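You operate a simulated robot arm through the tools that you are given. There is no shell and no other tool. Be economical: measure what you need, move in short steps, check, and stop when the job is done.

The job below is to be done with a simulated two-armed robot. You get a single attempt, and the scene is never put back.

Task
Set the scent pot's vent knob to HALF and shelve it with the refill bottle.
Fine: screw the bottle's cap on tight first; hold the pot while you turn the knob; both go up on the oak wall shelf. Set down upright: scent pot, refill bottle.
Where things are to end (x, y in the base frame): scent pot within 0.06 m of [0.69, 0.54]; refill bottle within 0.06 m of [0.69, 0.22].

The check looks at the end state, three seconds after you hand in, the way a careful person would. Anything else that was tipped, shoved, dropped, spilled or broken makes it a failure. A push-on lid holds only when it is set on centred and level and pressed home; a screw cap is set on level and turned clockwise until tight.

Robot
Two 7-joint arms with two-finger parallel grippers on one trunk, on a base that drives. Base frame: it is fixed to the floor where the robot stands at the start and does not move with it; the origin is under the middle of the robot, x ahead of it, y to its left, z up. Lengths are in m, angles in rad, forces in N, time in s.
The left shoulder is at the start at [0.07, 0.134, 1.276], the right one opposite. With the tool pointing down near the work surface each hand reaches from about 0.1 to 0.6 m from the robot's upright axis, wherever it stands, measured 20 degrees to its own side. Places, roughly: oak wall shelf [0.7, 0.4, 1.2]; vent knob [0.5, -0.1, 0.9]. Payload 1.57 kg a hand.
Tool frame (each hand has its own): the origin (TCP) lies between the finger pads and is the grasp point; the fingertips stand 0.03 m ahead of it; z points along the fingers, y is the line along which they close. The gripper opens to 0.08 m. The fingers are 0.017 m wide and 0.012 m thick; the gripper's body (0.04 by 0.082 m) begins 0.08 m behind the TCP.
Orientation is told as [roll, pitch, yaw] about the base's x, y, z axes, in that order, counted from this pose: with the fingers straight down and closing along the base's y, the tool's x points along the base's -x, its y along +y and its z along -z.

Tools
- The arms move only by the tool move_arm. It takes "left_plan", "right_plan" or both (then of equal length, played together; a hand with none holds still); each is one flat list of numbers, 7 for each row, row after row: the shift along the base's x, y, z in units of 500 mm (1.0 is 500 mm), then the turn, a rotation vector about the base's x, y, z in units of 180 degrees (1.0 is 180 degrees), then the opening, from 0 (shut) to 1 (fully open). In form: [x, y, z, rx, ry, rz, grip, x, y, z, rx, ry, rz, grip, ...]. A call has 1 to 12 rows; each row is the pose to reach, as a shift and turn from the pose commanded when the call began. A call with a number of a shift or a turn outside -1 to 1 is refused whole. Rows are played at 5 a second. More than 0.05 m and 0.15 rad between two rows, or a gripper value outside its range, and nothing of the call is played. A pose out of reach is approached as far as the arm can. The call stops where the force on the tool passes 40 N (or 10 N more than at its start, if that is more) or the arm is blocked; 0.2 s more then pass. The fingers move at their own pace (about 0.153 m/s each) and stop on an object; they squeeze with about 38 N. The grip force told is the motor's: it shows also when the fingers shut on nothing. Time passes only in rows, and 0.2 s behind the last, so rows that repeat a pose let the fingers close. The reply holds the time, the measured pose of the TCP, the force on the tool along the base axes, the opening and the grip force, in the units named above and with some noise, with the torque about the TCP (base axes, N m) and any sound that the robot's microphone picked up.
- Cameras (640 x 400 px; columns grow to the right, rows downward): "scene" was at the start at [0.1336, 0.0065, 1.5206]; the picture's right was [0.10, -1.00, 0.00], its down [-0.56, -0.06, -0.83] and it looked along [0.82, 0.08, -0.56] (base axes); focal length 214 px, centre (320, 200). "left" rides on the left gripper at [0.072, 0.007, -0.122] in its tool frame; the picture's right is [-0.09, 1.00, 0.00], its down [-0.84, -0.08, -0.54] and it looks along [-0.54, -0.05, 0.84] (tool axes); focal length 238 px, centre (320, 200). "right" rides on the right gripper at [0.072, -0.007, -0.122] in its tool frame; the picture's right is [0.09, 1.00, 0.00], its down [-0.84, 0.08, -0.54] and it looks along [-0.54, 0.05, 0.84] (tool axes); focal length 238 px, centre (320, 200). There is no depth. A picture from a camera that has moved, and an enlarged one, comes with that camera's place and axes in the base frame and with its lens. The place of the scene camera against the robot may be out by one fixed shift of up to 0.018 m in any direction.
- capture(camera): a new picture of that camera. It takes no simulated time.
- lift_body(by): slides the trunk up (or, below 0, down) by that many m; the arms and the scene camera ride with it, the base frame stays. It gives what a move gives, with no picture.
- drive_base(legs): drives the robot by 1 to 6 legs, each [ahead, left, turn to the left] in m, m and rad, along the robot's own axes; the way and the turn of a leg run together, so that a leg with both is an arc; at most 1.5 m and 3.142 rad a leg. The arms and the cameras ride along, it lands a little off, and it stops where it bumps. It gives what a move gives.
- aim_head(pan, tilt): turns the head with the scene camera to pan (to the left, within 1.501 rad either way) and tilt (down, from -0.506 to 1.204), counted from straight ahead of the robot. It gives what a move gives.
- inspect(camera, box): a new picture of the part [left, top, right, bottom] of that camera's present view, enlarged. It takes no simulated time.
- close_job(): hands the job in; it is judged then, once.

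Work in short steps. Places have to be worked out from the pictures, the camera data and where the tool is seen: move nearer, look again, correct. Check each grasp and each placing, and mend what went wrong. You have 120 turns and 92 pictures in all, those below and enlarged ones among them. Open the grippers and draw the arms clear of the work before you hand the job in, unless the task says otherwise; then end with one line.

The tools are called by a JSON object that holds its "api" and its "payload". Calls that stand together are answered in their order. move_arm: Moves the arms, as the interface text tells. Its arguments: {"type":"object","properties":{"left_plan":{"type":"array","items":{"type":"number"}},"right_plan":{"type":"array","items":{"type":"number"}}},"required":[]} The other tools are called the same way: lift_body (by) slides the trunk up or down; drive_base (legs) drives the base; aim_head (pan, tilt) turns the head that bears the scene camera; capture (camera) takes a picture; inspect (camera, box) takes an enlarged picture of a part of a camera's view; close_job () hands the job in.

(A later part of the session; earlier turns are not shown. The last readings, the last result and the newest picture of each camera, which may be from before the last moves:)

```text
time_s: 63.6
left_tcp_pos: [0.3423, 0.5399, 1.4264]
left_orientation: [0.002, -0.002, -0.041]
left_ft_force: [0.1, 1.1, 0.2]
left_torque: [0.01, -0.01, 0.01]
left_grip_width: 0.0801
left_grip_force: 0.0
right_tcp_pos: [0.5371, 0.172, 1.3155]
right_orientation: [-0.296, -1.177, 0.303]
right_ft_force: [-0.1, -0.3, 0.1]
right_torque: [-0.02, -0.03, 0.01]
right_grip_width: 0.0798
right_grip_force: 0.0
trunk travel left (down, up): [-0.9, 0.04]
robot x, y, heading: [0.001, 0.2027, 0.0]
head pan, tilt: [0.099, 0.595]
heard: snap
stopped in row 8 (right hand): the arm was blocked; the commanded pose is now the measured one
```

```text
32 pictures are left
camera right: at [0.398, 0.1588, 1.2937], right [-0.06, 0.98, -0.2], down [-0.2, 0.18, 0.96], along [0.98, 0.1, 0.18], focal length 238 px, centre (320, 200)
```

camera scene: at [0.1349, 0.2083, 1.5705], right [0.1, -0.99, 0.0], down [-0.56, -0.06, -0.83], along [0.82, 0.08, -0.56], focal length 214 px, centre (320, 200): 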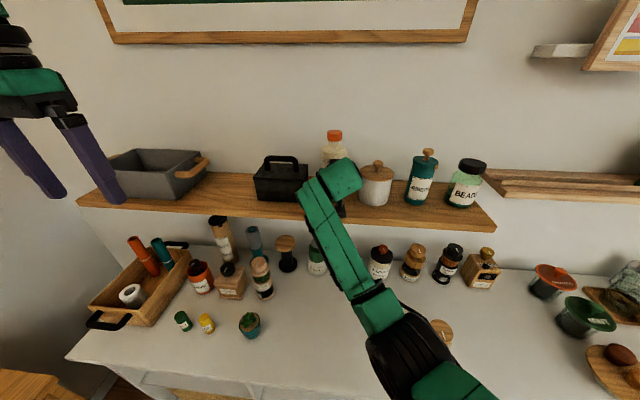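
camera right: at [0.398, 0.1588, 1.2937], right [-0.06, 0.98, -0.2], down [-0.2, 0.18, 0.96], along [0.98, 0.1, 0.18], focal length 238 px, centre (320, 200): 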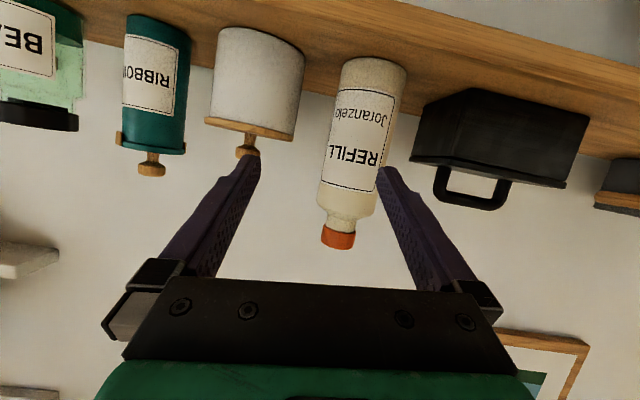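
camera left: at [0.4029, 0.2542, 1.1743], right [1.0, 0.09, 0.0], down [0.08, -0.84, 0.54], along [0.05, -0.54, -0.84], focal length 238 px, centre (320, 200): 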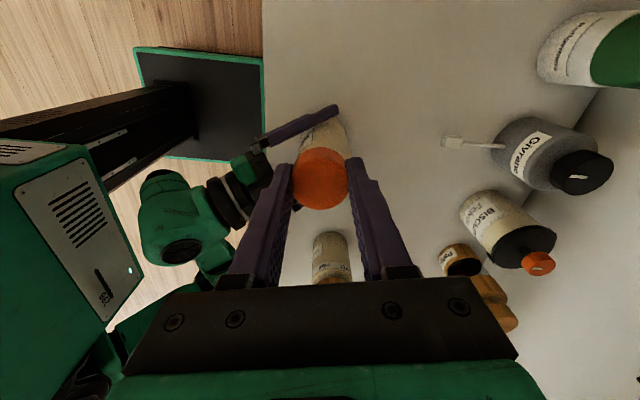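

The bottle stands, but I heard a "snap" while the arm was blocked. I look at the whole scene before moving.

{"api": "capture", "payload": {"camera": "scene"}}

{"api": "capture", "payload": {"camera": "left"}}

```text
31 pictures are left
camera scene: at [0.1322, 0.2086, 1.5707], right [0.1, -0.99, 0.0], down [-0.56, -0.06, -0.83], along [0.82, 0.08, -0.56], focal length 214 px, centre (320, 200)
```

scene: 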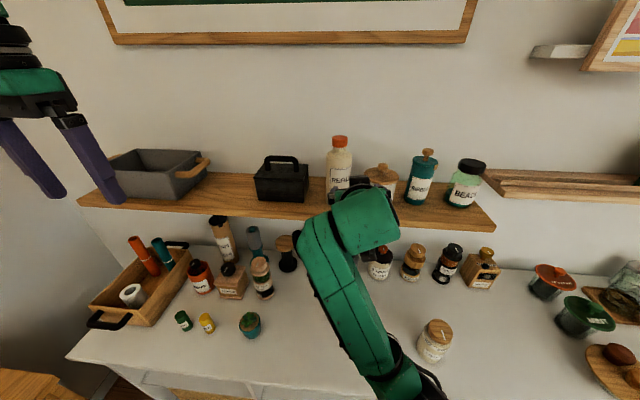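

```text
30 pictures are left
camera left: at [0.2683, 0.5493, 1.5485], right [0.13, 0.99, 0.0], down [0.83, -0.11, 0.54], along [0.54, -0.07, -0.84], focal length 238 px, centre (320, 200)
```

left: 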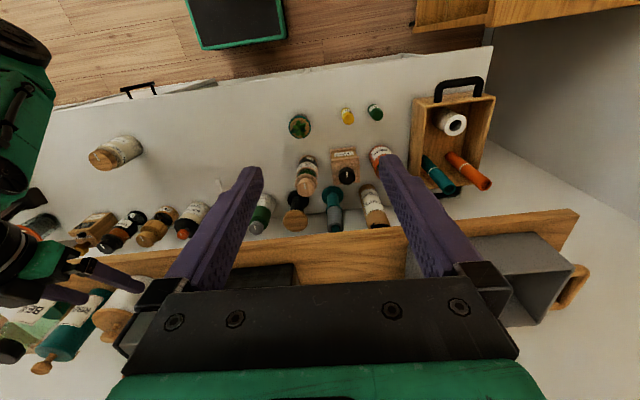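

Everything stands as before. I zoom in on the bottle, its cap and the shelf neighbours.

{"api": "inspect", "payload": {"camera": "right", "box": [190, 20, 430, 260]}}

{"api": "inspect", "payload": {"camera": "scene", "box": [240, 120, 500, 380]}}

```text
1.67 times, centred on (310, 140) of right
camera zoom: at [0.398, 0.1588, 1.2937], right [-0.06, 0.98, -0.2], down [-0.2, 0.18, 0.96], along [0.98, 0.1, 0.18], focal length 397 px, centre (337, 300)
```

zoom: 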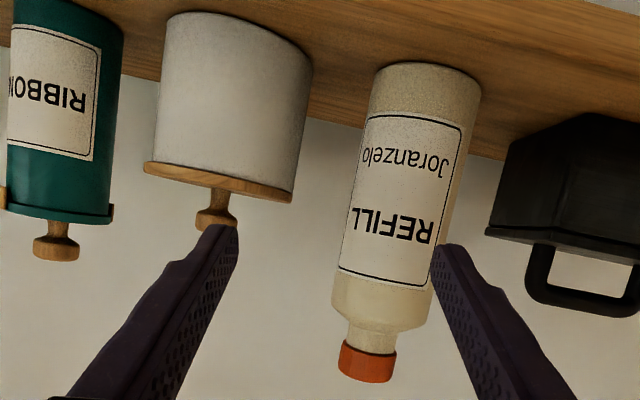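

```text
1.54 times, centred on (370, 250) of scene
camera zoom: at [0.1322, 0.2086, 1.5707], right [0.1, -0.99, 0.0], down [-0.56, -0.06, -0.83], along [0.82, 0.08, -0.56], focal length 330 px, centre (243, 123)
```

zoom: 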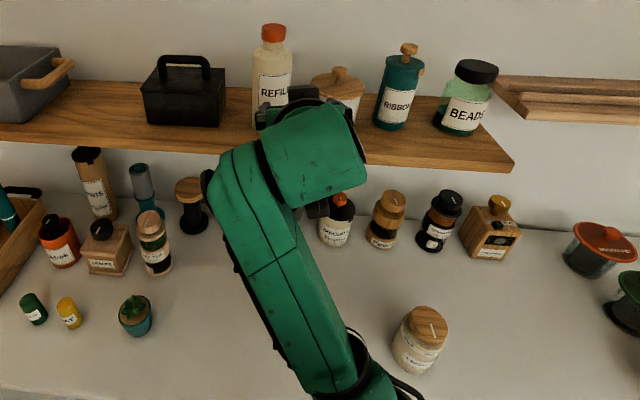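

The bottle is upright with its cap level, and nothing has moved. I back the robot off, then turn the right hand to tool-down and swing it to its own side.

{"api": "drive_base", "payload": {"legs": [[-0.15, 0, 0]]}}

{"api": "move_arm", "payload": {"right_plan": [0, -0.04, 0.005, 0.0029, 0.0422, -0.0032, 1, 0, -0.08, 0.01, 0.0058, 0.0844, -0.0065, 1, 0, -0.12, 0.015, 0.0087, 0.1266, -0.0097, 1, 0, -0.16, 0.02, 0.0116, 0.1688, -0.013, 1, 0, -0.2, 0.03, 0.0144, 0.2109, -0.0162, 1, 0, -0.24, 0.04, 0.0173, 0.2531, -0.0195, 1, 0, -0.28, 0.05, 0.0202, 0.2953, -0.0227, 1, 0, -0.3, 0.06, 0.0231, 0.3375, -0.026, 1, 0, -0.32, 0.06, 0.026, 0.3797, -0.0292, 1]}}

{"api": "drive_base", "payload": {"legs": [[0, -0.17, 0]]}}

{"api": "capture", "payload": {"camera": "scene"}}

```text
time_s: 65.0
left_tcp_pos: [0.1979, 0.5409, 1.4247]
left_orientation: [0.002, 0.004, -0.033]
left_ft_force: [0.1, 0.2, -0.5]
left_torque: [0.01, 0.03, 0.03]
left_grip_width: 0.0801
left_grip_force: 0.1
right_tcp_pos: [0.3912, 0.1749, 1.313]
right_orientation: [-0.294, -1.171, 0.305]
right_ft_force: [-0.2, 0.8, 0.1]
right_torque: [0.0, -0.02, -0.02]
right_grip_width: 0.0801
right_grip_force: 0.1
trunk travel left (down, up): [-0.9, 0.04]
robot x, y, heading: [-0.1426, 0.2025, 0.006]
head pan, tilt: [0.099, 0.595]
```

```text
time_s: 67.0
left_tcp_pos: [0.1935, 0.5404, 1.4256]
left_orientation: [0.002, 0.001, -0.032]
left_ft_force: [0.0, 1.2, 0.8]
left_torque: [0.0, -0.01, 0.0]
left_grip_width: 0.0798
left_grip_force: 0.0
right_tcp_pos: [0.3901, 0.0142, 1.3463]
right_orientation: [0.004, 0.002, 0.005]
right_ft_force: [-0.7, 0.7, -1.1]
right_torque: [0.04, 0.0, 0.03]
right_grip_width: 0.08
right_grip_force: 0.1
right hand out of reach, approached as far as the arm can: row 4, 5, 6, 7, 8
trunk travel left (down, up): [-0.9, 0.04]
robot x, y, heading: [-0.1479, 0.2015, 0.008]
head pan, tilt: [0.099, 0.595]
```

```text
time_s: 68.5
left_tcp_pos: [0.193, 0.3742, 1.4233]
left_orientation: [-0.001, 0.001, -0.032]
left_ft_force: [-0.3, -0.8, -0.3]
left_torque: [-0.02, 0.01, 0.0]
left_grip_width: 0.0797
left_grip_force: 0.0
right_tcp_pos: [0.3905, -0.1535, 1.3466]
right_orientation: [0.0, 0.003, 0.004]
right_ft_force: [-0.2, 0.7, -0.3]
right_torque: [-0.06, 0.03, 0.04]
right_grip_width: 0.0801
right_grip_force: 0.0
trunk travel left (down, up): [-0.9, 0.04]
robot x, y, heading: [-0.1482, 0.0303, 0.003]
head pan, tilt: [0.099, 0.595]
```

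```text
27 pictures are left
camera scene: at [-0.0138, 0.0413, 1.5705], right [0.11, -0.99, 0.0], down [-0.56, -0.06, -0.83], along [0.82, 0.09, -0.56], focal length 214 px, centre (320, 200)
```

scene: 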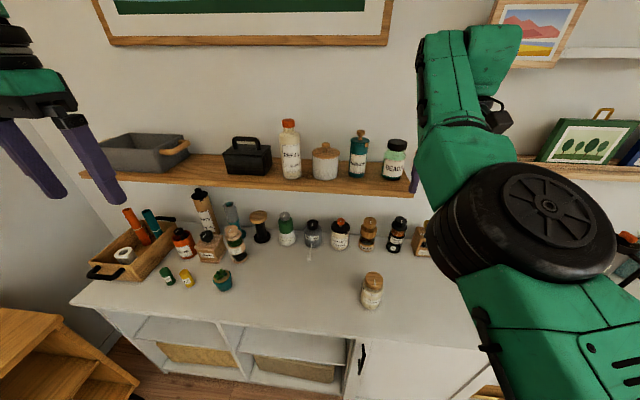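

All is in place. I lower the trunk, then turn the left hand into the forward-pointing side grip while the robot stands back.

{"api": "lift_body", "payload": {"by": -0.3}}

{"api": "move_arm", "payload": {"left_plan": [0, -0.07, -0.03, -0.0084, -0.0395, -0.0132, 1, 0, -0.14, -0.06, -0.0168, -0.079, -0.0264, 1, 0, -0.21, -0.09, -0.0253, -0.1185, -0.0397, 1, 0.01, -0.28, -0.12, -0.0337, -0.158, -0.0529, 1, 0.02, -0.35, -0.15, -0.0421, -0.1975, -0.0661, 1, 0.03, -0.42, -0.18, -0.0505, -0.237, -0.0793, 1, 0.04, -0.49, -0.21, -0.059, -0.2765, -0.0926, 1, 0.05, -0.56, -0.24, -0.0674, -0.316, -0.1058, 1, 0.06, -0.62, -0.28, -0.0758, -0.3555, -0.119, 1]}}

{"api": "capture", "payload": {"camera": "scene"}}

```text
time_s: 71.5
left_tcp_pos: [0.1939, 0.371, 1.1246]
left_orientation: [0.003, -0.001, -0.029]
left_ft_force: [0.1, 0.6, 0.4]
left_torque: [0.01, -0.01, 0.01]
left_grip_width: 0.0802
left_grip_force: 0.0
right_tcp_pos: [0.3894, -0.1575, 1.0469]
right_orientation: [0.004, 0.003, 0.002]
right_ft_force: [0.5, -0.1, 0.1]
right_torque: [0.0, 0.0, -0.02]
right_grip_width: 0.0799
right_grip_force: 0.0
trunk travel left (down, up): [-0.6, 0.34]
robot x, y, heading: [-0.1502, 0.0296, 0.005]
head pan, tilt: [0.099, 0.595]
```

```text
time_s: 73.5
left_tcp_pos: [0.3105, 0.0887, 1.0857]
left_orientation: [0.02, -1.125, -0.41]
left_ft_force: [1.1, 0.6, 0.1]
left_torque: [0.01, 0.01, -0.02]
left_grip_width: 0.0799
left_grip_force: 0.1
left hand out of reach, approached as far as the arm can: row 5, 6, 7, 8, 9
right_tcp_pos: [0.3927, -0.1546, 1.0462]
right_orientation: [0.001, 0.005, 0.003]
right_ft_force: [1.0, 0.0, -0.4]
right_torque: [0.0, -0.01, 0.04]
right_grip_width: 0.0799
right_grip_force: 0.0
trunk travel left (down, up): [-0.6, 0.34]
robot x, y, heading: [-0.1488, 0.0278, 0.012]
head pan, tilt: [0.099, 0.595]
```

```text
26 pictures are left
camera scene: at [-0.0116, 0.0382, 1.2702], right [0.11, -0.99, 0.0], down [-0.56, -0.06, -0.83], along [0.82, 0.09, -0.56], focal length 214 px, centre (320, 200)
```

scene: 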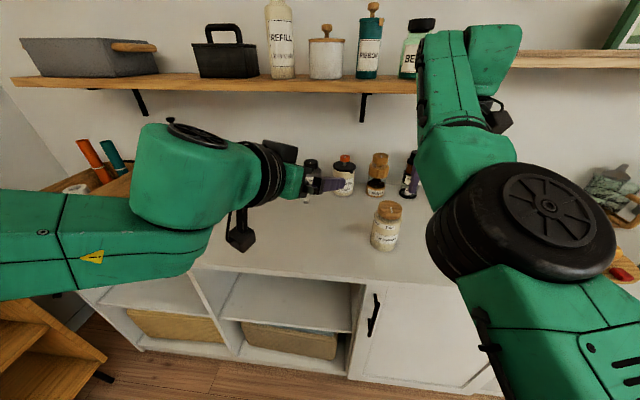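

The left hand is oriented but needs a bit more room behind it. I drive forward 0.07 and lower the left hand to a standoff in front of the pot.

{"api": "drive_base", "payload": {"legs": [[0.07, 0, -0.008]]}}

{"api": "move_arm", "payload": {"left_plan": [-0.01, -0.03, -0.08, 0, 0, 0, 1, -0.02, -0.06, -0.16, 0, 0, 0, 1, -0.03, -0.1, -0.24, 0, 0, 0, 1, -0.04, -0.15, -0.31, 0, 0, 0, 1, -0.05, -0.21, -0.38, 0, 0, 0, 1, -0.06, -0.265, -0.43, 0, 0, 0, 1]}}

{"api": "capture", "payload": {"camera": "left"}}

{"api": "capture", "payload": {"camera": "right"}}

```text
time_s: 74.5
left_tcp_pos: [0.3784, 0.0827, 1.0884]
left_orientation: [0.038, -1.131, -0.436]
left_ft_force: [1.0, 0.4, 0.4]
left_torque: [-0.01, 0.0, 0.01]
left_grip_width: 0.0803
left_grip_force: 0.0
right_tcp_pos: [0.4573, -0.1621, 1.0472]
right_orientation: [0.004, 0.004, -0.005]
right_ft_force: [-0.5, 0.1, 0.2]
right_torque: [0.03, 0.0, 0.02]
right_grip_width: 0.0799
right_grip_force: 0.1
trunk travel left (down, up): [-0.6, 0.34]
robot x, y, heading: [-0.0784, 0.0283, -0.004]
head pan, tilt: [0.099, 0.595]
```

```text
time_s: 75.9
left_tcp_pos: [0.3535, 0.0028, 0.9021]
left_orientation: [0.039, -1.131, -0.435]
left_ft_force: [-0.4, 0.6, -0.4]
left_torque: [0.01, -0.01, 0.01]
left_grip_width: 0.0798
left_grip_force: 0.1
left hand out of reach, approached as far as the arm can: row 1, 2, 3, 5, 6
right_tcp_pos: [0.4572, -0.1612, 1.0473]
right_orientation: [0.003, 0.004, -0.006]
right_ft_force: [-0.3, -0.4, 0.6]
right_torque: [-0.02, -0.01, 0.0]
right_grip_width: 0.0801
right_grip_force: 0.1
trunk travel left (down, up): [-0.6, 0.34]
robot x, y, heading: [-0.0788, 0.0334, -0.003]
head pan, tilt: [0.099, 0.595]
```

```text
25 pictures are left
camera left: at [0.224, 0.0625, 0.8905], right [0.43, 0.9, 0.1], down [-0.16, -0.03, 0.99], along [0.89, -0.44, 0.13], focal length 238 px, centre (320, 200)
```

left: 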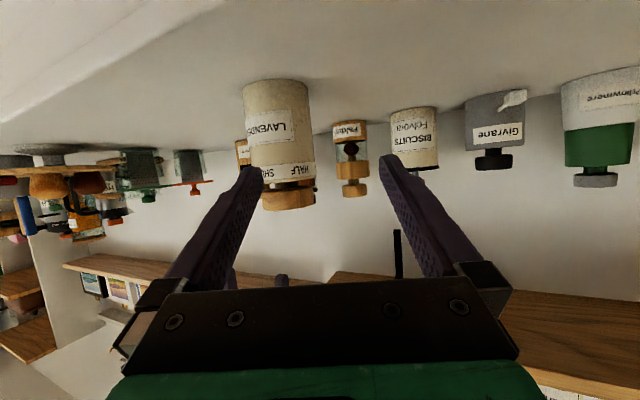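

```text
24 pictures are left
camera right: at [0.3864, -0.1687, 1.1688], right [-0.09, 1.0, 0.0], down [0.84, 0.07, 0.54], along [0.54, 0.05, -0.84], focal length 238 px, centre (320, 200)
```

right: 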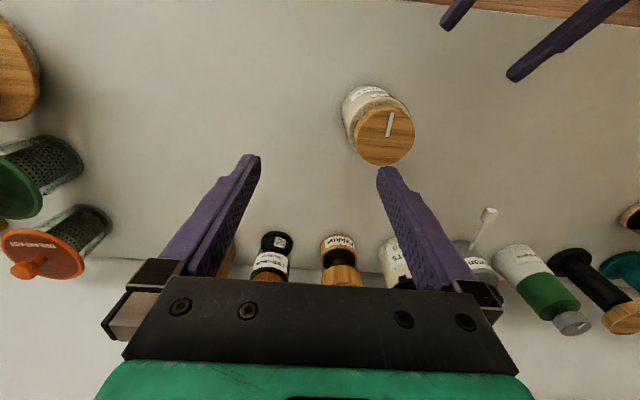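

The pot is at about (0.461, −0.092). Its body looks nearly as wide as the gripper opens, so I enlarge to measure it.

{"api": "inspect", "payload": {"camera": "left", "box": [220, 70, 340, 220]}}

```text
2.67 times, centred on (280, 145) of left
camera zoom: at [0.224, 0.0625, 0.8905], right [0.43, 0.9, 0.1], down [-0.16, -0.03, 0.99], along [0.89, -0.44, 0.13], focal length 636 px, centre (427, 347)
```

zoom: 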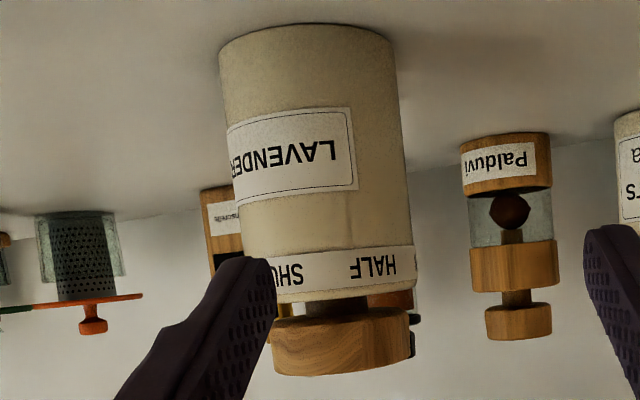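

The body is ~0.073 wide, so it just fits. HALF lies ~60° clockwise of SHUT, and the pointer is now at SHUT. I move the left hand to the line in front of the pot, at grip height.

{"api": "move_arm", "payload": {"left_plan": [0.02, -0.03, -0.03, -0.002, 0.001, 0, 1, 0.03, -0.065, -0.06, -0.004, 0.002, 0, 1, 0.03, -0.1, -0.095, -0.005, 0.002, 0, 1]}}

```text
time_s: 76.7
left_tcp_pos: [0.3704, 0.0076, 0.8864]
left_orientation: [0.002, -1.13, -0.406]
left_ft_force: [0.2, -0.6, -0.3]
left_torque: [0.01, -0.02, 0.01]
left_grip_width: 0.0802
left_grip_force: 0.1
left hand out of reach, approached as far as the arm can: row 1, 2, 3
right_tcp_pos: [0.4576, -0.1631, 1.0468]
right_orientation: [0.002, 0.004, -0.006]
right_ft_force: [1.0, 0.3, -0.8]
right_torque: [-0.01, 0.02, 0.01]
right_grip_width: 0.0799
right_grip_force: 0.0
trunk travel left (down, up): [-0.6, 0.34]
robot x, y, heading: [-0.0776, 0.0263, -0.004]
head pan, tilt: [0.099, 0.595]
```

The left arm is at its fold limit, so I shift the base 0.055 m right and the trunk 0.033 m down instead, which brings the left hand onto the line.

{"api": "drive_base", "payload": {"legs": [[0, -0.055, 0]]}}

{"api": "lift_body", "payload": {"by": -0.033}}

{"api": "inspect", "payload": {"camera": "left", "box": [200, 40, 440, 240]}}

```text
time_s: 77.6
left_tcp_pos: [0.3689, -0.0476, 0.8878]
left_orientation: [-0.001, -1.13, -0.405]
left_ft_force: [-0.3, 0.4, 0.0]
left_torque: [-0.01, -0.01, -0.03]
left_grip_width: 0.0803
left_grip_force: 0.1
right_tcp_pos: [0.4559, -0.2153, 1.0477]
right_orientation: [0.003, 0.003, -0.008]
right_ft_force: [0.6, 0.4, 0.3]
right_torque: [0.03, -0.01, 0.01]
right_grip_width: 0.08
right_grip_force: 0.1
trunk travel left (down, up): [-0.6, 0.34]
robot x, y, heading: [-0.0791, -0.0228, -0.003]
head pan, tilt: [0.099, 0.595]
```

```text
time_s: 78.4
left_tcp_pos: [0.3692, -0.0488, 0.8543]
left_orientation: [0.001, -1.13, -0.405]
left_ft_force: [0.4, 0.1, 0.5]
left_torque: [0.02, -0.01, 0.04]
left_grip_width: 0.0802
left_grip_force: 0.1
right_tcp_pos: [0.4559, -0.2166, 1.014]
right_orientation: [0.003, 0.004, -0.007]
right_ft_force: [0.7, 0.1, 0.1]
right_torque: [0.02, 0.02, -0.02]
right_grip_width: 0.0801
right_grip_force: 0.0
trunk travel left (down, up): [-0.567, 0.373]
robot x, y, heading: [-0.079, -0.0204, -0.004]
head pan, tilt: [0.099, 0.595]
```

```text
2.00 times, centred on (320, 140) of left
camera zoom: at [0.241, 0.0134, 0.8417], right [0.43, 0.9, 0.08], down [-0.15, -0.02, 0.99], along [0.89, -0.44, 0.13], focal length 477 px, centre (320, 320)
```

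zoom: 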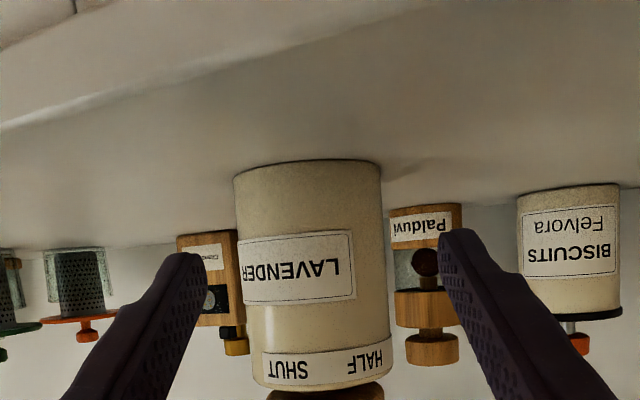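

The pot sits ~4 mm to the right of the tool axis. I sidestep and advance 5.5 cm, then check both finger gaps.

{"api": "move_arm", "payload": {"left_plan": [-0.003, -0.008, 0, 0, 0, 0, 1, 0.048, -0.03, 0, 0, 0, 0, 1, 0.098, -0.051, 0, 0, 0, 0, 1]}}

{"api": "inspect", "payload": {"camera": "left", "box": [200, 40, 440, 240]}}

```text
time_s: 79.2
left_tcp_pos: [0.4161, -0.0509, 0.8637]
left_orientation: [0.0, -1.13, -0.407]
left_ft_force: [0.6, -1.2, -0.5]
left_torque: [0.03, 0.03, -0.07]
left_grip_width: 0.0801
left_grip_force: 0.0
left hand out of reach, approached as far as the arm can: row 1, 2, 3
right_tcp_pos: [0.4567, -0.2166, 1.0131]
right_orientation: [0.005, 0.003, -0.007]
right_ft_force: [0.0, -0.6, 0.5]
right_torque: [0.0, 0.02, 0.0]
right_grip_width: 0.0802
right_grip_force: 0.0
trunk travel left (down, up): [-0.567, 0.373]
robot x, y, heading: [-0.076, -0.0243, -0.0]
head pan, tilt: [0.099, 0.595]
```

```text
2.00 times, centred on (320, 140) of left
camera zoom: at [0.2874, 0.0106, 0.8522], right [0.43, 0.9, 0.08], down [-0.15, -0.02, 0.99], along [0.89, -0.44, 0.13], focal length 477 px, centre (320, 320)
```

zoom: 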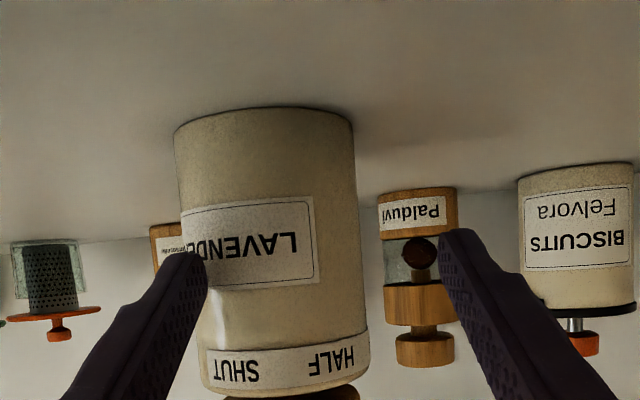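

The arm won't go further right relative to the body. I back off, shift the base right by 0.077, and lower 1 cm, so the arm works in easier space.

{"api": "drive_base", "payload": {"legs": [[-0.06, 0, 0], [0, -0.077, 0]]}}

{"api": "lift_body", "payload": {"by": -0.01}}

{"api": "move_arm", "payload": {"left_plan": [0, 0.03, 0, 0, 0, 0, 1, 0, 0.08, 0, 0, 0, 0, 1, 0, 0.135, 0, 0, 0, 0, 1]}}

{"api": "inspect", "payload": {"camera": "left", "box": [200, 40, 440, 240]}}

```text
time_s: 80.8
left_tcp_pos: [0.3557, -0.1245, 0.8639]
left_orientation: [-0.001, -1.13, -0.402]
left_ft_force: [-0.8, 0.0, 0.4]
left_torque: [-0.06, -0.02, 0.0]
left_grip_width: 0.0798
left_grip_force: 0.1
right_tcp_pos: [0.396, -0.2902, 1.0144]
right_orientation: [0.004, 0.004, -0.004]
right_ft_force: [0.5, 0.2, -0.5]
right_torque: [0.02, -0.01, 0.02]
right_grip_width: 0.0802
right_grip_force: 0.0
trunk travel left (down, up): [-0.567, 0.373]
robot x, y, heading: [-0.1396, -0.1007, 0.0]
head pan, tilt: [0.099, 0.595]
```

```text
time_s: 81.4
left_tcp_pos: [0.3557, -0.1229, 0.8544]
left_orientation: [0.0, -1.13, -0.402]
left_ft_force: [0.4, 0.2, 0.0]
left_torque: [0.03, 0.0, 0.03]
left_grip_width: 0.0798
left_grip_force: 0.2
right_tcp_pos: [0.3979, -0.2891, 1.0049]
right_orientation: [0.004, 0.004, -0.003]
right_ft_force: [0.2, 0.0, 0.7]
right_torque: [0.02, -0.03, 0.0]
right_grip_width: 0.08
right_grip_force: 0.0
trunk travel left (down, up): [-0.557, 0.383]
robot x, y, heading: [-0.1385, -0.1048, -0.0]
head pan, tilt: [0.099, 0.595]
```

```text
time_s: 82.2
left_tcp_pos: [0.3574, -0.0545, 0.8554]
left_orientation: [-0.002, -1.128, -0.399]
left_ft_force: [-0.1, -0.8, -0.1]
left_torque: [-0.02, 0.03, -0.02]
left_grip_width: 0.0798
left_grip_force: 0.1
right_tcp_pos: [0.3968, -0.288, 1.004]
right_orientation: [0.003, 0.004, -0.003]
right_ft_force: [-0.2, -0.4, 0.6]
right_torque: [0.05, -0.01, -0.02]
right_grip_width: 0.08
right_grip_force: 0.1
trunk travel left (down, up): [-0.557, 0.383]
robot x, y, heading: [-0.138, -0.0981, -0.001]
head pan, tilt: [0.099, 0.595]
```

```text
2.00 times, centred on (320, 140) of left
camera zoom: at [0.2272, 0.0067, 0.8419], right [0.43, 0.9, 0.08], down [-0.15, -0.02, 0.99], along [0.89, -0.43, 0.13], focal length 477 px, centre (320, 320)
```

zoom: 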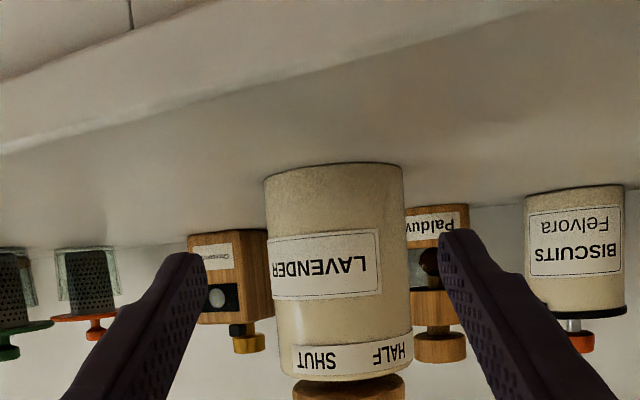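

The pot is now ~5.5 mm to the left of the axis. I shift by that and advance 6 cm, then check.

{"api": "move_arm", "payload": {"left_plan": [0.004, 0.01, 0, 0, 0, 0, 1, 0.06, -0.013, 0, 0, 0, 0, 1, 0.115, -0.036, 0, 0, 0, 0, 1]}}

{"api": "inspect", "payload": {"camera": "left", "box": [160, 20, 480, 220]}}

```text
time_s: 83.0
left_tcp_pos: [0.412, -0.0753, 0.8559]
left_orientation: [-0.002, -1.127, -0.4]
left_ft_force: [-0.5, -0.4, -0.5]
left_torque: [-0.01, 0.01, 0.0]
left_grip_width: 0.0799
left_grip_force: 0.1
right_tcp_pos: [0.3972, -0.2901, 1.0039]
right_orientation: [0.004, 0.003, -0.002]
right_ft_force: [-0.4, -0.1, -0.5]
right_torque: [-0.02, 0.0, 0.02]
right_grip_width: 0.0798
right_grip_force: 0.0
trunk travel left (down, up): [-0.557, 0.383]
robot x, y, heading: [-0.1351, -0.101, -0.001]
head pan, tilt: [0.099, 0.595]
```

```text
2.00 times, centred on (320, 120) of left
camera zoom: at [0.2832, -0.0145, 0.8431], right [0.43, 0.9, 0.08], down [-0.15, -0.02, 0.99], along [0.89, -0.43, 0.13], focal length 477 px, centre (320, 360)
```

zoom: 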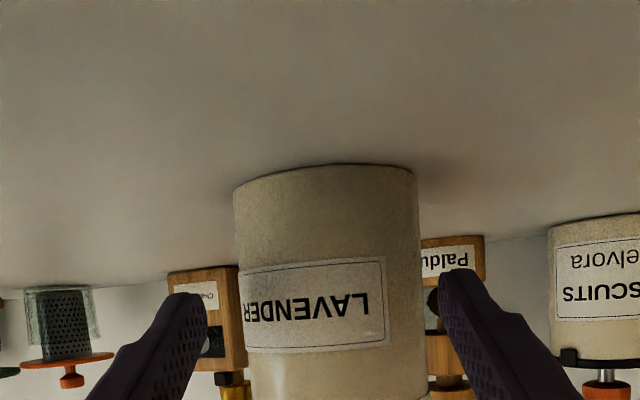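

Only ~2 mm left of centre now, with gaps on both sides. I finish the advance and close.

{"api": "move_arm", "payload": {"left_plan": [0.002, 0.004, 0, 0, 0, 0, 1, 0.03, -0.008, 0, 0, 0, 0, 1, 0.062, -0.022, 0, 0, 0, 0, 1, 0.094, -0.035, 0, 0, 0, 0, 1, 0.094, -0.035, 0, 0, 0, 0, 0.8, 0.094, -0.035, 0, 0, 0, 0, 0.8, 0.094, -0.035, 0, 0, 0, 0, 0.8]}}

{"api": "inspect", "payload": {"camera": "left", "box": [160, 20, 480, 220]}}

```text
time_s: 84.6
left_tcp_pos: [0.4576, -0.0864, 0.8563]
left_orientation: [-0.003, -1.128, -0.401]
left_ft_force: [-0.2, -1.3, -0.4]
left_torque: [0.07, -0.01, 0.02]
left_grip_width: 0.0709
left_grip_force: 38.2
left hand out of reach, approached as far as the arm can: row 4, 5, 6, 7
right_tcp_pos: [0.3979, -0.2903, 1.0035]
right_orientation: [0.004, 0.004, -0.001]
right_ft_force: [0.1, -0.7, 0.6]
right_torque: [-0.04, 0.0, 0.05]
right_grip_width: 0.0801
right_grip_force: 0.1
trunk travel left (down, up): [-0.557, 0.383]
robot x, y, heading: [-0.14, -0.1004, -0.001]
head pan, tilt: [0.099, 0.595]
```

```text
2.00 times, centred on (320, 120) of left
camera zoom: at [0.3287, -0.0262, 0.8439], right [0.43, 0.9, 0.08], down [-0.15, -0.02, 0.99], along [0.89, -0.43, 0.13], focal length 477 px, centre (320, 360)
```

zoom: 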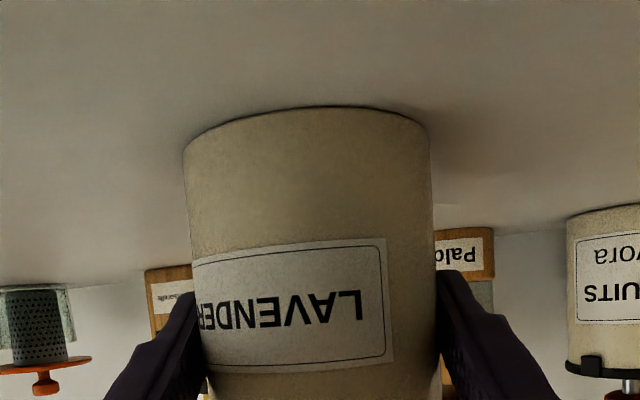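

The pot is gripped (0.071). I lift it 3 cm and bring it closer so that the right hand can reach the knob comfortably.

{"api": "move_arm", "payload": {"left_plan": [0, 0, 0.03, 0, 0, 0, 0.8, -0.03, 0, 0.06, 0, 0, 0, 0.8, -0.09, -0.005, 0.06, 0, 0, 0, 0.8, -0.15, -0.01, 0.06, 0, 0, 0, 0.8, -0.17, -0.015, 0.06, 0, 0, 0, 0.8]}}

{"api": "move_arm", "payload": {"right_plan": [-0.03, 0.03, 0.05, 0, 0, 0, 1, -0.06, 0.1, 0.1, 0, 0, 0, 1, -0.08, 0.18, 0.14, 0, 0, 0, 1, -0.06, 0.26, 0.14, 0, 0, 0, 1, -0.04, 0.34, 0.14, 0, 0, 0, 1, -0.04, 0.4, 0.14, 0, 0, 0, 1]}}

{"api": "capture", "payload": {"camera": "right"}}

```text
time_s: 85.8
left_tcp_pos: [0.3708, -0.0934, 0.8852]
left_orientation: [-0.002, -1.128, -0.4]
left_ft_force: [0.4, 0.2, -4.6]
left_torque: [0.0, 0.0, 0.03]
left_grip_width: 0.0709
left_grip_force: 38.3
right_tcp_pos: [0.3977, -0.2889, 1.0035]
right_orientation: [0.003, 0.003, -0.002]
right_ft_force: [-0.5, 0.4, -0.3]
right_torque: [0.0, 0.02, 0.02]
right_grip_width: 0.0799
right_grip_force: 0.0
trunk travel left (down, up): [-0.557, 0.383]
robot x, y, heading: [-0.1406, -0.1017, -0.002]
head pan, tilt: [0.099, 0.595]
```

```text
time_s: 87.2
left_tcp_pos: [0.3718, -0.0943, 0.885]
left_orientation: [-0.002, -1.128, -0.4]
left_ft_force: [0.2, 0.1, -4.1]
left_torque: [0.01, 0.03, -0.02]
left_grip_width: 0.0708
left_grip_force: 37.6
right_tcp_pos: [0.3902, -0.1383, 1.0154]
right_orientation: [0.014, -0.013, -0.008]
right_ft_force: [0.0, -0.3, 0.1]
right_torque: [0.03, 0.03, -0.02]
right_grip_width: 0.0796
right_grip_force: 0.1
right hand out of reach, approached as far as the arm can: row 3, 4, 5, 6
trunk travel left (down, up): [-0.557, 0.383]
robot x, y, heading: [-0.1374, -0.0995, 0.002]
head pan, tilt: [0.099, 0.595]
```

```text
17 pictures are left
camera right: at [0.3168, -0.1459, 1.1361], right [-0.08, 1.0, 0.01], down [0.83, 0.06, 0.55], along [0.55, 0.06, -0.83], focal length 238 px, centre (320, 200)
```

right: 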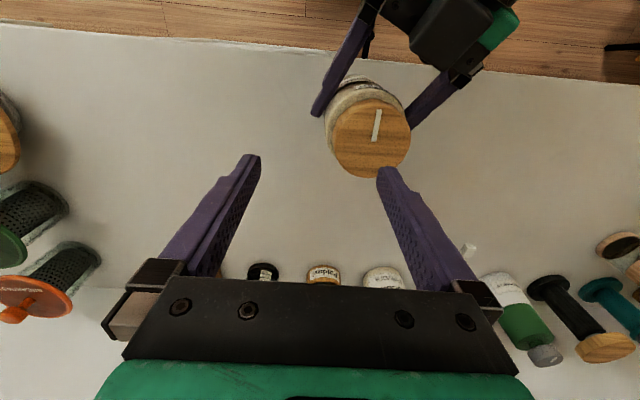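

The knob is at about (0.374, −0.099), top z≈0.96, pointer toward −x (SHUT). I move the right hand over it and level it.

{"api": "move_arm", "payload": {"right_plan": [-0.01, 0.025, -0.01, -0.002, 0.002, 0, 1, -0.02, 0.05, -0.016, -0.0045, 0.004, 0, 1, -0.032, 0.078, -0.016, -0.0045, 0.004, 0, 1]}}

{"api": "capture", "payload": {"camera": "right"}}

```text
time_s: 88.0
left_tcp_pos: [0.3719, -0.092, 0.8842]
left_orientation: [0.001, -1.127, -0.4]
left_ft_force: [-0.1, 0.6, -3.3]
left_torque: [0.0, 0.02, -0.01]
left_grip_width: 0.0707
left_grip_force: 37.6
right_tcp_pos: [0.3908, -0.1412, 1.0041]
right_orientation: [0.001, 0.009, -0.004]
right_ft_force: [-0.1, 0.3, 0.8]
right_torque: [0.03, 0.0, 0.03]
right_grip_width: 0.08
right_grip_force: 0.1
right hand out of reach, approached as far as the arm can: row 1, 2, 3
trunk travel left (down, up): [-0.557, 0.383]
robot x, y, heading: [-0.1388, -0.1016, 0.002]
head pan, tilt: [0.099, 0.595]
```

```text
16 pictures are left
camera right: at [0.3215, -0.1482, 1.126], right [-0.09, 1.0, 0.0], down [0.84, 0.07, 0.54], along [0.53, 0.05, -0.84], focal length 238 px, centre (320, 200)
```

right: 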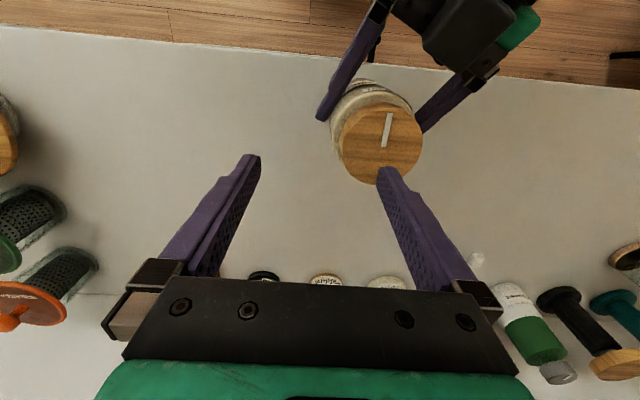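

The right arm stops at this y. I bring the pot to it instead: left hand +17 mm x, −42 mm y, yawing slightly to ease the arm.

{"api": "move_arm", "payload": {"left_plan": [0.01, -0.02, 0, 0, 0, -0.02, 0.8, 0.02, -0.045, 0, 0, 0, -0.045, 0.8, 0.032, -0.07, 0, 0, 0, -0.07, 0.8, 0.034, -0.084, 0, 0, 0, -0.07, 0.8]}}

```text
time_s: 89.0
left_tcp_pos: [0.3903, -0.1378, 0.886]
left_orientation: [-0.003, -1.129, -0.622]
left_ft_force: [-0.6, -0.4, -3.3]
left_torque: [0.02, 0.03, 0.01]
left_grip_width: 0.0711
left_grip_force: 38.1
right_tcp_pos: [0.3914, -0.1429, 1.0034]
right_orientation: [0.003, 0.008, -0.004]
right_ft_force: [-0.8, -0.1, -0.5]
right_torque: [-0.03, 0.03, 0.0]
right_grip_width: 0.0801
right_grip_force: 0.1
trunk travel left (down, up): [-0.557, 0.383]
robot x, y, heading: [-0.1374, -0.0984, 0.004]
head pan, tilt: [0.099, 0.595]
```

Reached. I check the right hand's alignment over the knob.

{"api": "capture", "payload": {"camera": "right"}}

```text
15 pictures are left
camera right: at [0.3211, -0.1488, 1.1263], right [-0.09, 1.0, 0.0], down [0.84, 0.07, 0.54], along [0.53, 0.05, -0.84], focal length 238 px, centre (320, 200)
```

right: 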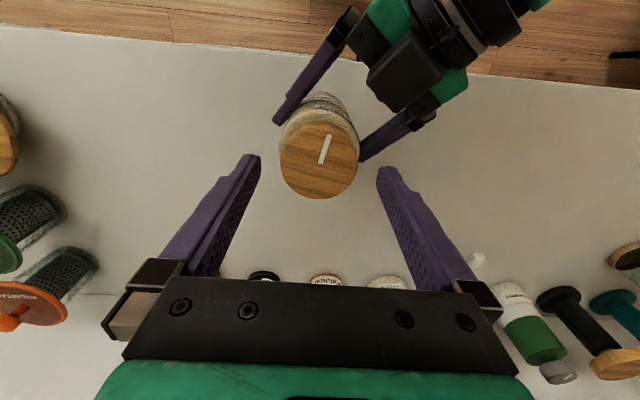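

Aligned within 1 mm. I descend so that the fingertips straddle the knob disc, and close.

{"api": "move_arm", "payload": {"right_plan": [0, 0, -0.02, 0, 0, 0, 1, 0, 0, -0.04, 0, 0, 0, 1, 0, 0, -0.054, 0, 0, 0, 1, 0, 0, -0.054, 0, 0, 0, 0.6, 0, 0, -0.054, 0, 0, 0, 0.6, 0, 0, -0.054, 0, 0, 0, 0.6]}}

{"api": "capture", "payload": {"camera": "right"}}

```text
time_s: 90.4
left_tcp_pos: [0.3893, -0.1378, 0.8847]
left_orientation: [0.0, -1.129, -0.624]
left_ft_force: [2.6, -23.2, -8.6]
left_torque: [1.5, -0.1, -0.12]
left_grip_width: 0.0711
left_grip_force: 37.6
right_tcp_pos: [0.3999, -0.1489, 0.9842]
right_orientation: [-0.009, 0.018, 0.0]
right_ft_force: [-1.4, 21.5, 5.2]
right_torque: [0.79, 0.35, -0.1]
right_grip_width: 0.0679
right_grip_force: 11.7
right hand out of reach, approached as far as the arm can: row 1, 2, 3, 4, 5, 6
trunk travel left (down, up): [-0.557, 0.383]
robot x, y, heading: [-0.1375, -0.1003, 0.002]
head pan, tilt: [0.099, 0.595]
```

```text
14 pictures are left
camera right: at [0.3309, -0.1537, 1.1069], right [-0.09, 1.0, -0.01], down [0.85, 0.08, 0.53], along [0.53, 0.04, -0.85], focal length 238 px, centre (320, 200)
```

right: 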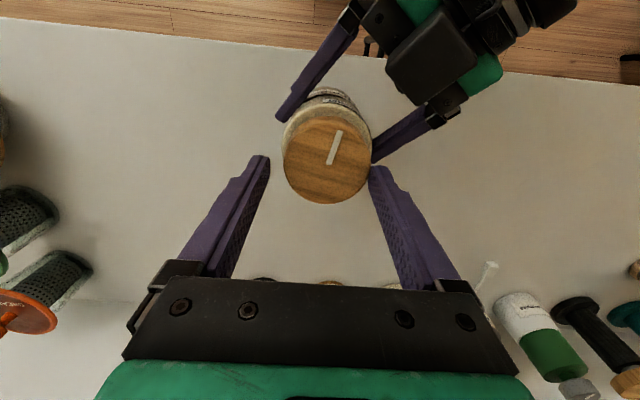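

The right hand slid off along its reach limit and is pushing the knob. I open, lift it and move it to easier ground at (0.41, −0.17). Then I bring the pot up to it.

{"api": "move_arm", "payload": {"right_plan": [0, 0, 0, 0, 0, 0, 1, 0, 0, 0, 0, 0, 0, 1, 0, 0, 0.05, 0, 0, 0, 1, 0.02, -0.042, 0.05, 0.003, -0.005, 0, 1]}}

{"api": "move_arm", "payload": {"left_plan": [0.01, -0.015, 0, 0, 0, -0.015, 0.8, 0.025, -0.035, 0, 0, 0, -0.035, 0.8, 0.038, -0.052, 0, 0, 0, -0.05, 0.8, 0.038, -0.052, 0.01, 0, 0, -0.05, 0.8]}}

{"api": "capture", "payload": {"camera": "right"}}

```text
time_s: 91.4
left_tcp_pos: [0.3906, -0.1383, 0.8834]
left_orientation: [-0.002, -1.127, -0.618]
left_ft_force: [0.0, 0.2, -3.6]
left_torque: [0.01, 0.02, -0.02]
left_grip_width: 0.0709
left_grip_force: 37.5
right_tcp_pos: [0.4013, -0.1719, 1.0041]
right_orientation: [-0.001, 0.001, -0.002]
right_ft_force: [-0.5, 0.0, -0.2]
right_torque: [0.02, 0.0, 0.03]
right_grip_width: 0.0798
right_grip_force: 0.1
right hand out of reach, approached as far as the arm can: row 3, 4
trunk travel left (down, up): [-0.557, 0.383]
robot x, y, heading: [-0.1393, -0.0982, -0.0]
head pan, tilt: [0.099, 0.595]
```

```text
time_s: 92.4
left_tcp_pos: [0.4087, -0.1641, 0.8901]
left_orientation: [0.0, -1.127, -0.776]
left_ft_force: [0.2, 0.0, -3.5]
left_torque: [0.03, 0.05, 0.0]
left_grip_width: 0.071
left_grip_force: 37.6
right_tcp_pos: [0.4004, -0.17, 1.0048]
right_orientation: [-0.001, 0.002, -0.001]
right_ft_force: [0.0, -0.2, 0.1]
right_torque: [-0.02, 0.02, 0.02]
right_grip_width: 0.0801
right_grip_force: 0.0
trunk travel left (down, up): [-0.557, 0.383]
robot x, y, heading: [-0.1397, -0.0957, 0.005]
head pan, tilt: [0.099, 0.595]
```

```text
13 pictures are left
camera right: at [0.3299, -0.1773, 1.1265], right [-0.09, 1.0, 0.0], down [0.84, 0.08, 0.54], along [0.54, 0.05, -0.84], focal length 238 px, centre (320, 200)
```

right: 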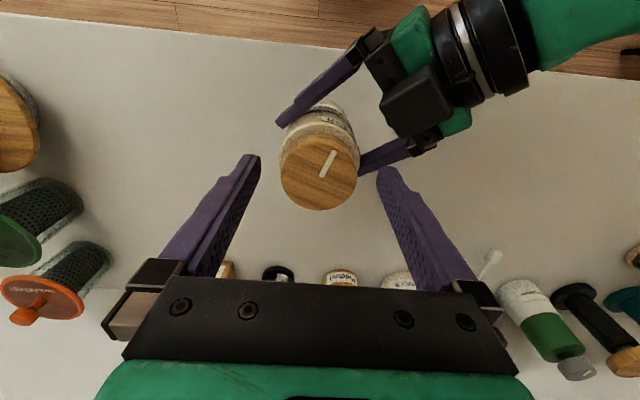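

The knob is at (0.409, −0.170). I shift the right hand +8 mm x and descend, still open, to see whether it follows here.

{"api": "move_arm", "payload": {"right_plan": [0.016, 0, -0.01, 0, 0, 0, 1, 0.016, 0, -0.03, 0, 0, 0, 1, 0.016, 0, -0.05, 0, 0, 0, 1]}}

```text
time_s: 93.2
left_tcp_pos: [0.4092, -0.1641, 0.8901]
left_orientation: [-0.003, -1.127, -0.775]
left_ft_force: [0.6, 0.2, -3.9]
left_torque: [0.05, -0.01, 0.0]
left_grip_width: 0.0708
left_grip_force: 38.0
right_tcp_pos: [0.4114, -0.1707, 0.9828]
right_orientation: [-0.001, 0.004, -0.001]
right_ft_force: [-0.2, 1.4, 0.4]
right_torque: [0.01, -0.02, -0.01]
right_grip_width: 0.08
right_grip_force: 0.0
right hand out of reach, approached as far as the arm can: row 1, 2
trunk travel left (down, up): [-0.557, 0.383]
robot x, y, heading: [-0.1417, -0.1004, 0.002]
head pan, tilt: [0.099, 0.595]
```

In place with ~12 mm of overlap on the knob. I close on it.

{"api": "move_arm", "payload": {"right_plan": [-0.003, 0, 0, 0, 0, 0, 0.6, -0.003, 0, -0.004, 0, 0, 0, 0.6, -0.003, 0, -0.004, 0, 0, 0, 0.6, -0.003, 0, -0.004, 0, 0, 0, 0.6]}}

{"api": "capture", "payload": {"camera": "right"}}

```text
time_s: 94.2
left_tcp_pos: [0.4098, -0.1637, 0.8896]
left_orientation: [-0.003, -1.131, -0.777]
left_ft_force: [5.0, -13.3, -4.2]
left_torque: [0.59, 0.07, -0.08]
left_grip_width: 0.0709
left_grip_force: 37.8
right_tcp_pos: [0.41, -0.1705, 0.9812]
right_orientation: [-0.001, 0.003, -0.001]
right_ft_force: [-4.9, 13.3, -0.6]
right_torque: [0.69, 0.45, 0.09]
right_grip_width: 0.0587
right_grip_force: 37.9
right hand out of reach, approached as far as the arm can: row 2, 3, 4
trunk travel left (down, up): [-0.557, 0.383]
robot x, y, heading: [-0.1446, -0.0984, -0.001]
head pan, tilt: [0.099, 0.595]
```

```text
12 pictures are left
camera right: at [0.3392, -0.1778, 1.1043], right [-0.09, 1.0, 0.0], down [0.84, 0.08, 0.54], along [0.54, 0.05, -0.84], focal length 238 px, centre (320, 200)
```

right: 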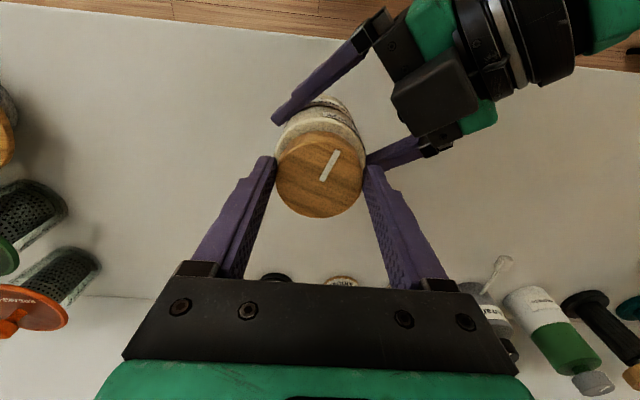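

Knob gripped. I turn it 60° clockwise, from SHUT to HALF, while the left hand holds the pot.

{"api": "move_arm", "payload": {"right_plan": [0, 0, 0, 0, 0, -0.0417, 0.6, 0, 0, 0, 0, 0, -0.0833, 0.6, 0, 0, 0, 0, 0, -0.125, 0.6, 0, 0, 0, 0, 0, -0.1667, 0.6, 0, 0, 0, 0, 0, -0.2083, 0.6, 0, 0, 0, 0, 0, -0.25, 0.6, 0, 0, 0, 0, 0, -0.2917, 0.6, 0, 0, 0, 0, 0, -0.3333, 0.6]}}

{"api": "capture", "payload": {"camera": "right"}}

```text
time_s: 96.0
left_tcp_pos: [0.4066, -0.1654, 0.8894]
left_orientation: [-0.004, -1.127, -0.782]
left_ft_force: [-21.0, -20.6, 5.7]
left_torque: [0.54, -1.12, -0.51]
left_grip_width: 0.0713
left_grip_force: 38.3
right_tcp_pos: [0.4113, -0.1727, 0.9833]
right_orientation: [0.005, 0.001, -1.053]
right_ft_force: [21.1, 20.7, -4.2]
right_torque: [1.39, -0.87, 0.32]
right_grip_width: 0.0589
right_grip_force: 38.3
trunk travel left (down, up): [-0.557, 0.383]
robot x, y, heading: [-0.1402, -0.0996, 0.005]
head pan, tilt: [0.099, 0.595]
```

```text
11 pictures are left
camera right: at [0.3716, -0.1141, 1.1047], right [0.82, 0.57, 0.01], down [0.48, -0.69, 0.54], along [0.31, -0.44, -0.84], focal length 238 px, centre (320, 200)
```

right: 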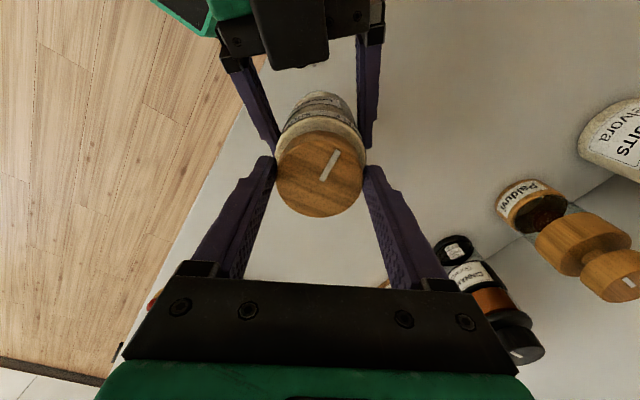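

The knob turned with the hand. I release it, rise a little, and zoom in to compare pointer and labels.

{"api": "move_arm", "payload": {"right_plan": [0, 0, 0, 0, 0, 0, 1, 0, 0, 0, 0, 0, 0, 1, 0, 0, 0.03, 0, 0, 0, 1]}}

{"api": "inspect", "payload": {"camera": "right", "box": [250, 60, 390, 220]}}

```text
time_s: 96.8
left_tcp_pos: [0.411, -0.1634, 0.8892]
left_orientation: [-0.001, -1.128, -0.772]
left_ft_force: [0.1, -0.1, -2.5]
left_torque: [0.05, 0.06, -0.04]
left_grip_width: 0.0714
left_grip_force: 37.8
right_tcp_pos: [0.4107, -0.1754, 0.9968]
right_orientation: [0.02, -0.001, -1.057]
right_ft_force: [-1.0, 0.2, 0.6]
right_torque: [0.04, -0.02, -0.02]
right_grip_width: 0.08
right_grip_force: 0.0
right hand out of reach, approached as far as the arm can: row 3
trunk travel left (down, up): [-0.557, 0.383]
robot x, y, heading: [-0.1421, -0.1015, -0.001]
head pan, tilt: [0.099, 0.595]
```

```text
2.50 times, centred on (320, 140) of right
camera zoom: at [0.3684, -0.1173, 1.1179], right [0.82, 0.57, 0.02], down [0.47, -0.7, 0.54], along [0.32, -0.44, -0.84], focal length 596 px, centre (320, 350)
```

zoom: 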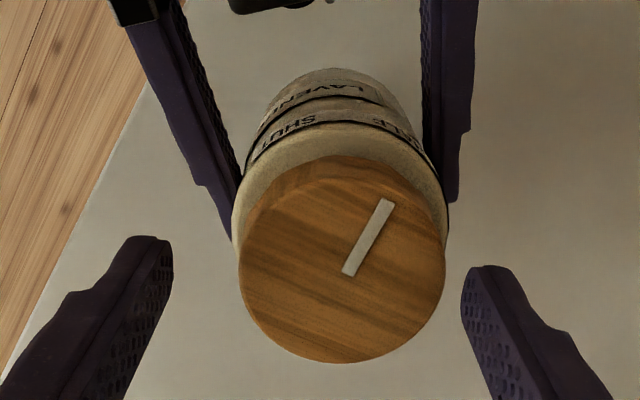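

The pointer is now at ≈101° azimuth. From the carry rotation HALF should be at ≈99°, while this oblique view suggests 89–95°. I check from the left camera whether the pot slipped in the grip.

{"api": "inspect", "payload": {"camera": "left", "box": [160, 100, 480, 300]}}

```text
2.00 times, centred on (320, 200) of left
camera zoom: at [0.3118, -0.0599, 0.8776], right [0.73, 0.68, 0.08], down [-0.15, 0.04, 0.99], along [0.67, -0.73, 0.13], focal length 477 px, centre (320, 200)
```

zoom: 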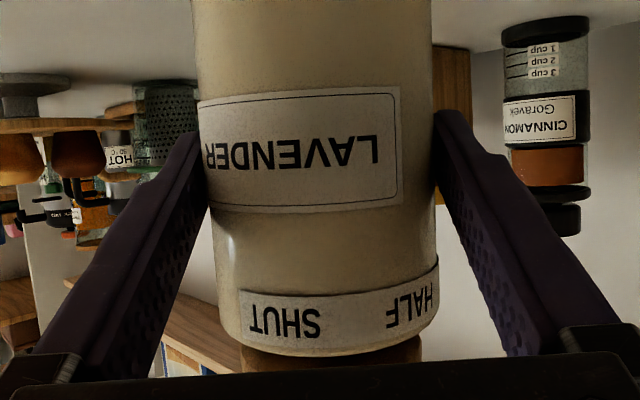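

The labels put HALF at ≈92° (the pot slipped ~5° in the grip) and the pointer at 101°, so about 9° more is needed. I re-centre the right hand on the knob, regrip, and turn 10° more.

{"api": "move_arm", "payload": {"right_plan": [0.011, 0.008, 0, -0.004, 0, 0, 1, 0.011, 0.008, -0.03, -0.004, 0, 0, 1, 0.011, 0.008, -0.03, -0.004, 0, 0, 0.6, 0.011, 0.008, -0.03, -0.004, 0, 0, 0.6, 0.011, 0.008, -0.03, -0.004, 0, 0, 0.6]}}

{"api": "move_arm", "payload": {"right_plan": [0, 0, 0, 0, 0, -0.028, 0.6, 0, 0, 0, 0, 0, -0.056, 0.6, 0, 0, 0, 0, 0, -0.056, 0.6, 0, 0, 0, 0, 0, -0.056, 1, 0, 0, 0, 0, 0, -0.056, 1]}}

{"api": "inspect", "payload": {"camera": "right", "box": [250, 60, 390, 220]}}

```text
time_s: 98.0
left_tcp_pos: [0.4095, -0.1661, 0.8917]
left_orientation: [0.003, -1.132, -0.786]
left_ft_force: [-9.5, -18.9, 12.7]
left_torque: [0.72, -0.81, -0.24]
left_grip_width: 0.0715
left_grip_force: 37.5
right_tcp_pos: [0.4124, -0.1706, 0.9815]
right_orientation: [0.003, 0.0, -1.062]
right_ft_force: [10.0, 17.8, -16.6]
right_torque: [0.88, -0.07, 0.13]
right_grip_width: 0.0586
right_grip_force: 38.4
right hand out of reach, approached as far as the arm can: row 1, 2, 3, 4
trunk travel left (down, up): [-0.557, 0.383]
robot x, y, heading: [-0.1369, -0.0986, 0.003]
head pan, tilt: [0.099, 0.595]
```

```text
time_s: 99.2
left_tcp_pos: [0.4115, -0.1637, 0.8894]
left_orientation: [-0.006, -1.128, -0.771]
left_ft_force: [-0.2, -0.3, -3.9]
left_torque: [0.05, 0.02, -0.03]
left_grip_width: 0.0716
left_grip_force: 37.8
right_tcp_pos: [0.4137, -0.1705, 0.9845]
right_orientation: [0.008, -0.007, -1.234]
right_ft_force: [-0.5, 0.4, 0.1]
right_torque: [-0.02, -0.01, -0.02]
right_grip_width: 0.08
right_grip_force: 0.0
right hand out of reach, approached as far as the arm can: row 1, 2, 3
trunk travel left (down, up): [-0.557, 0.383]
robot x, y, heading: [-0.1375, -0.0989, 0.006]
head pan, tilt: [0.099, 0.595]
```

```text
2.50 times, centred on (320, 140) of right
camera zoom: at [0.3839, -0.105, 1.1057], right [0.91, 0.42, 0.01], down [0.34, -0.76, 0.55], along [0.24, -0.5, -0.84], focal length 596 px, centre (320, 350)
```

zoom: 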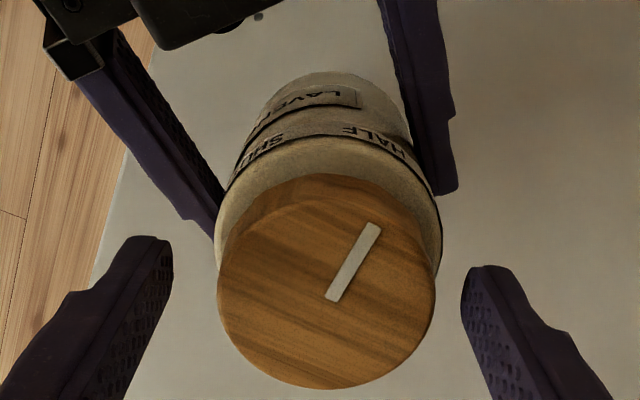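

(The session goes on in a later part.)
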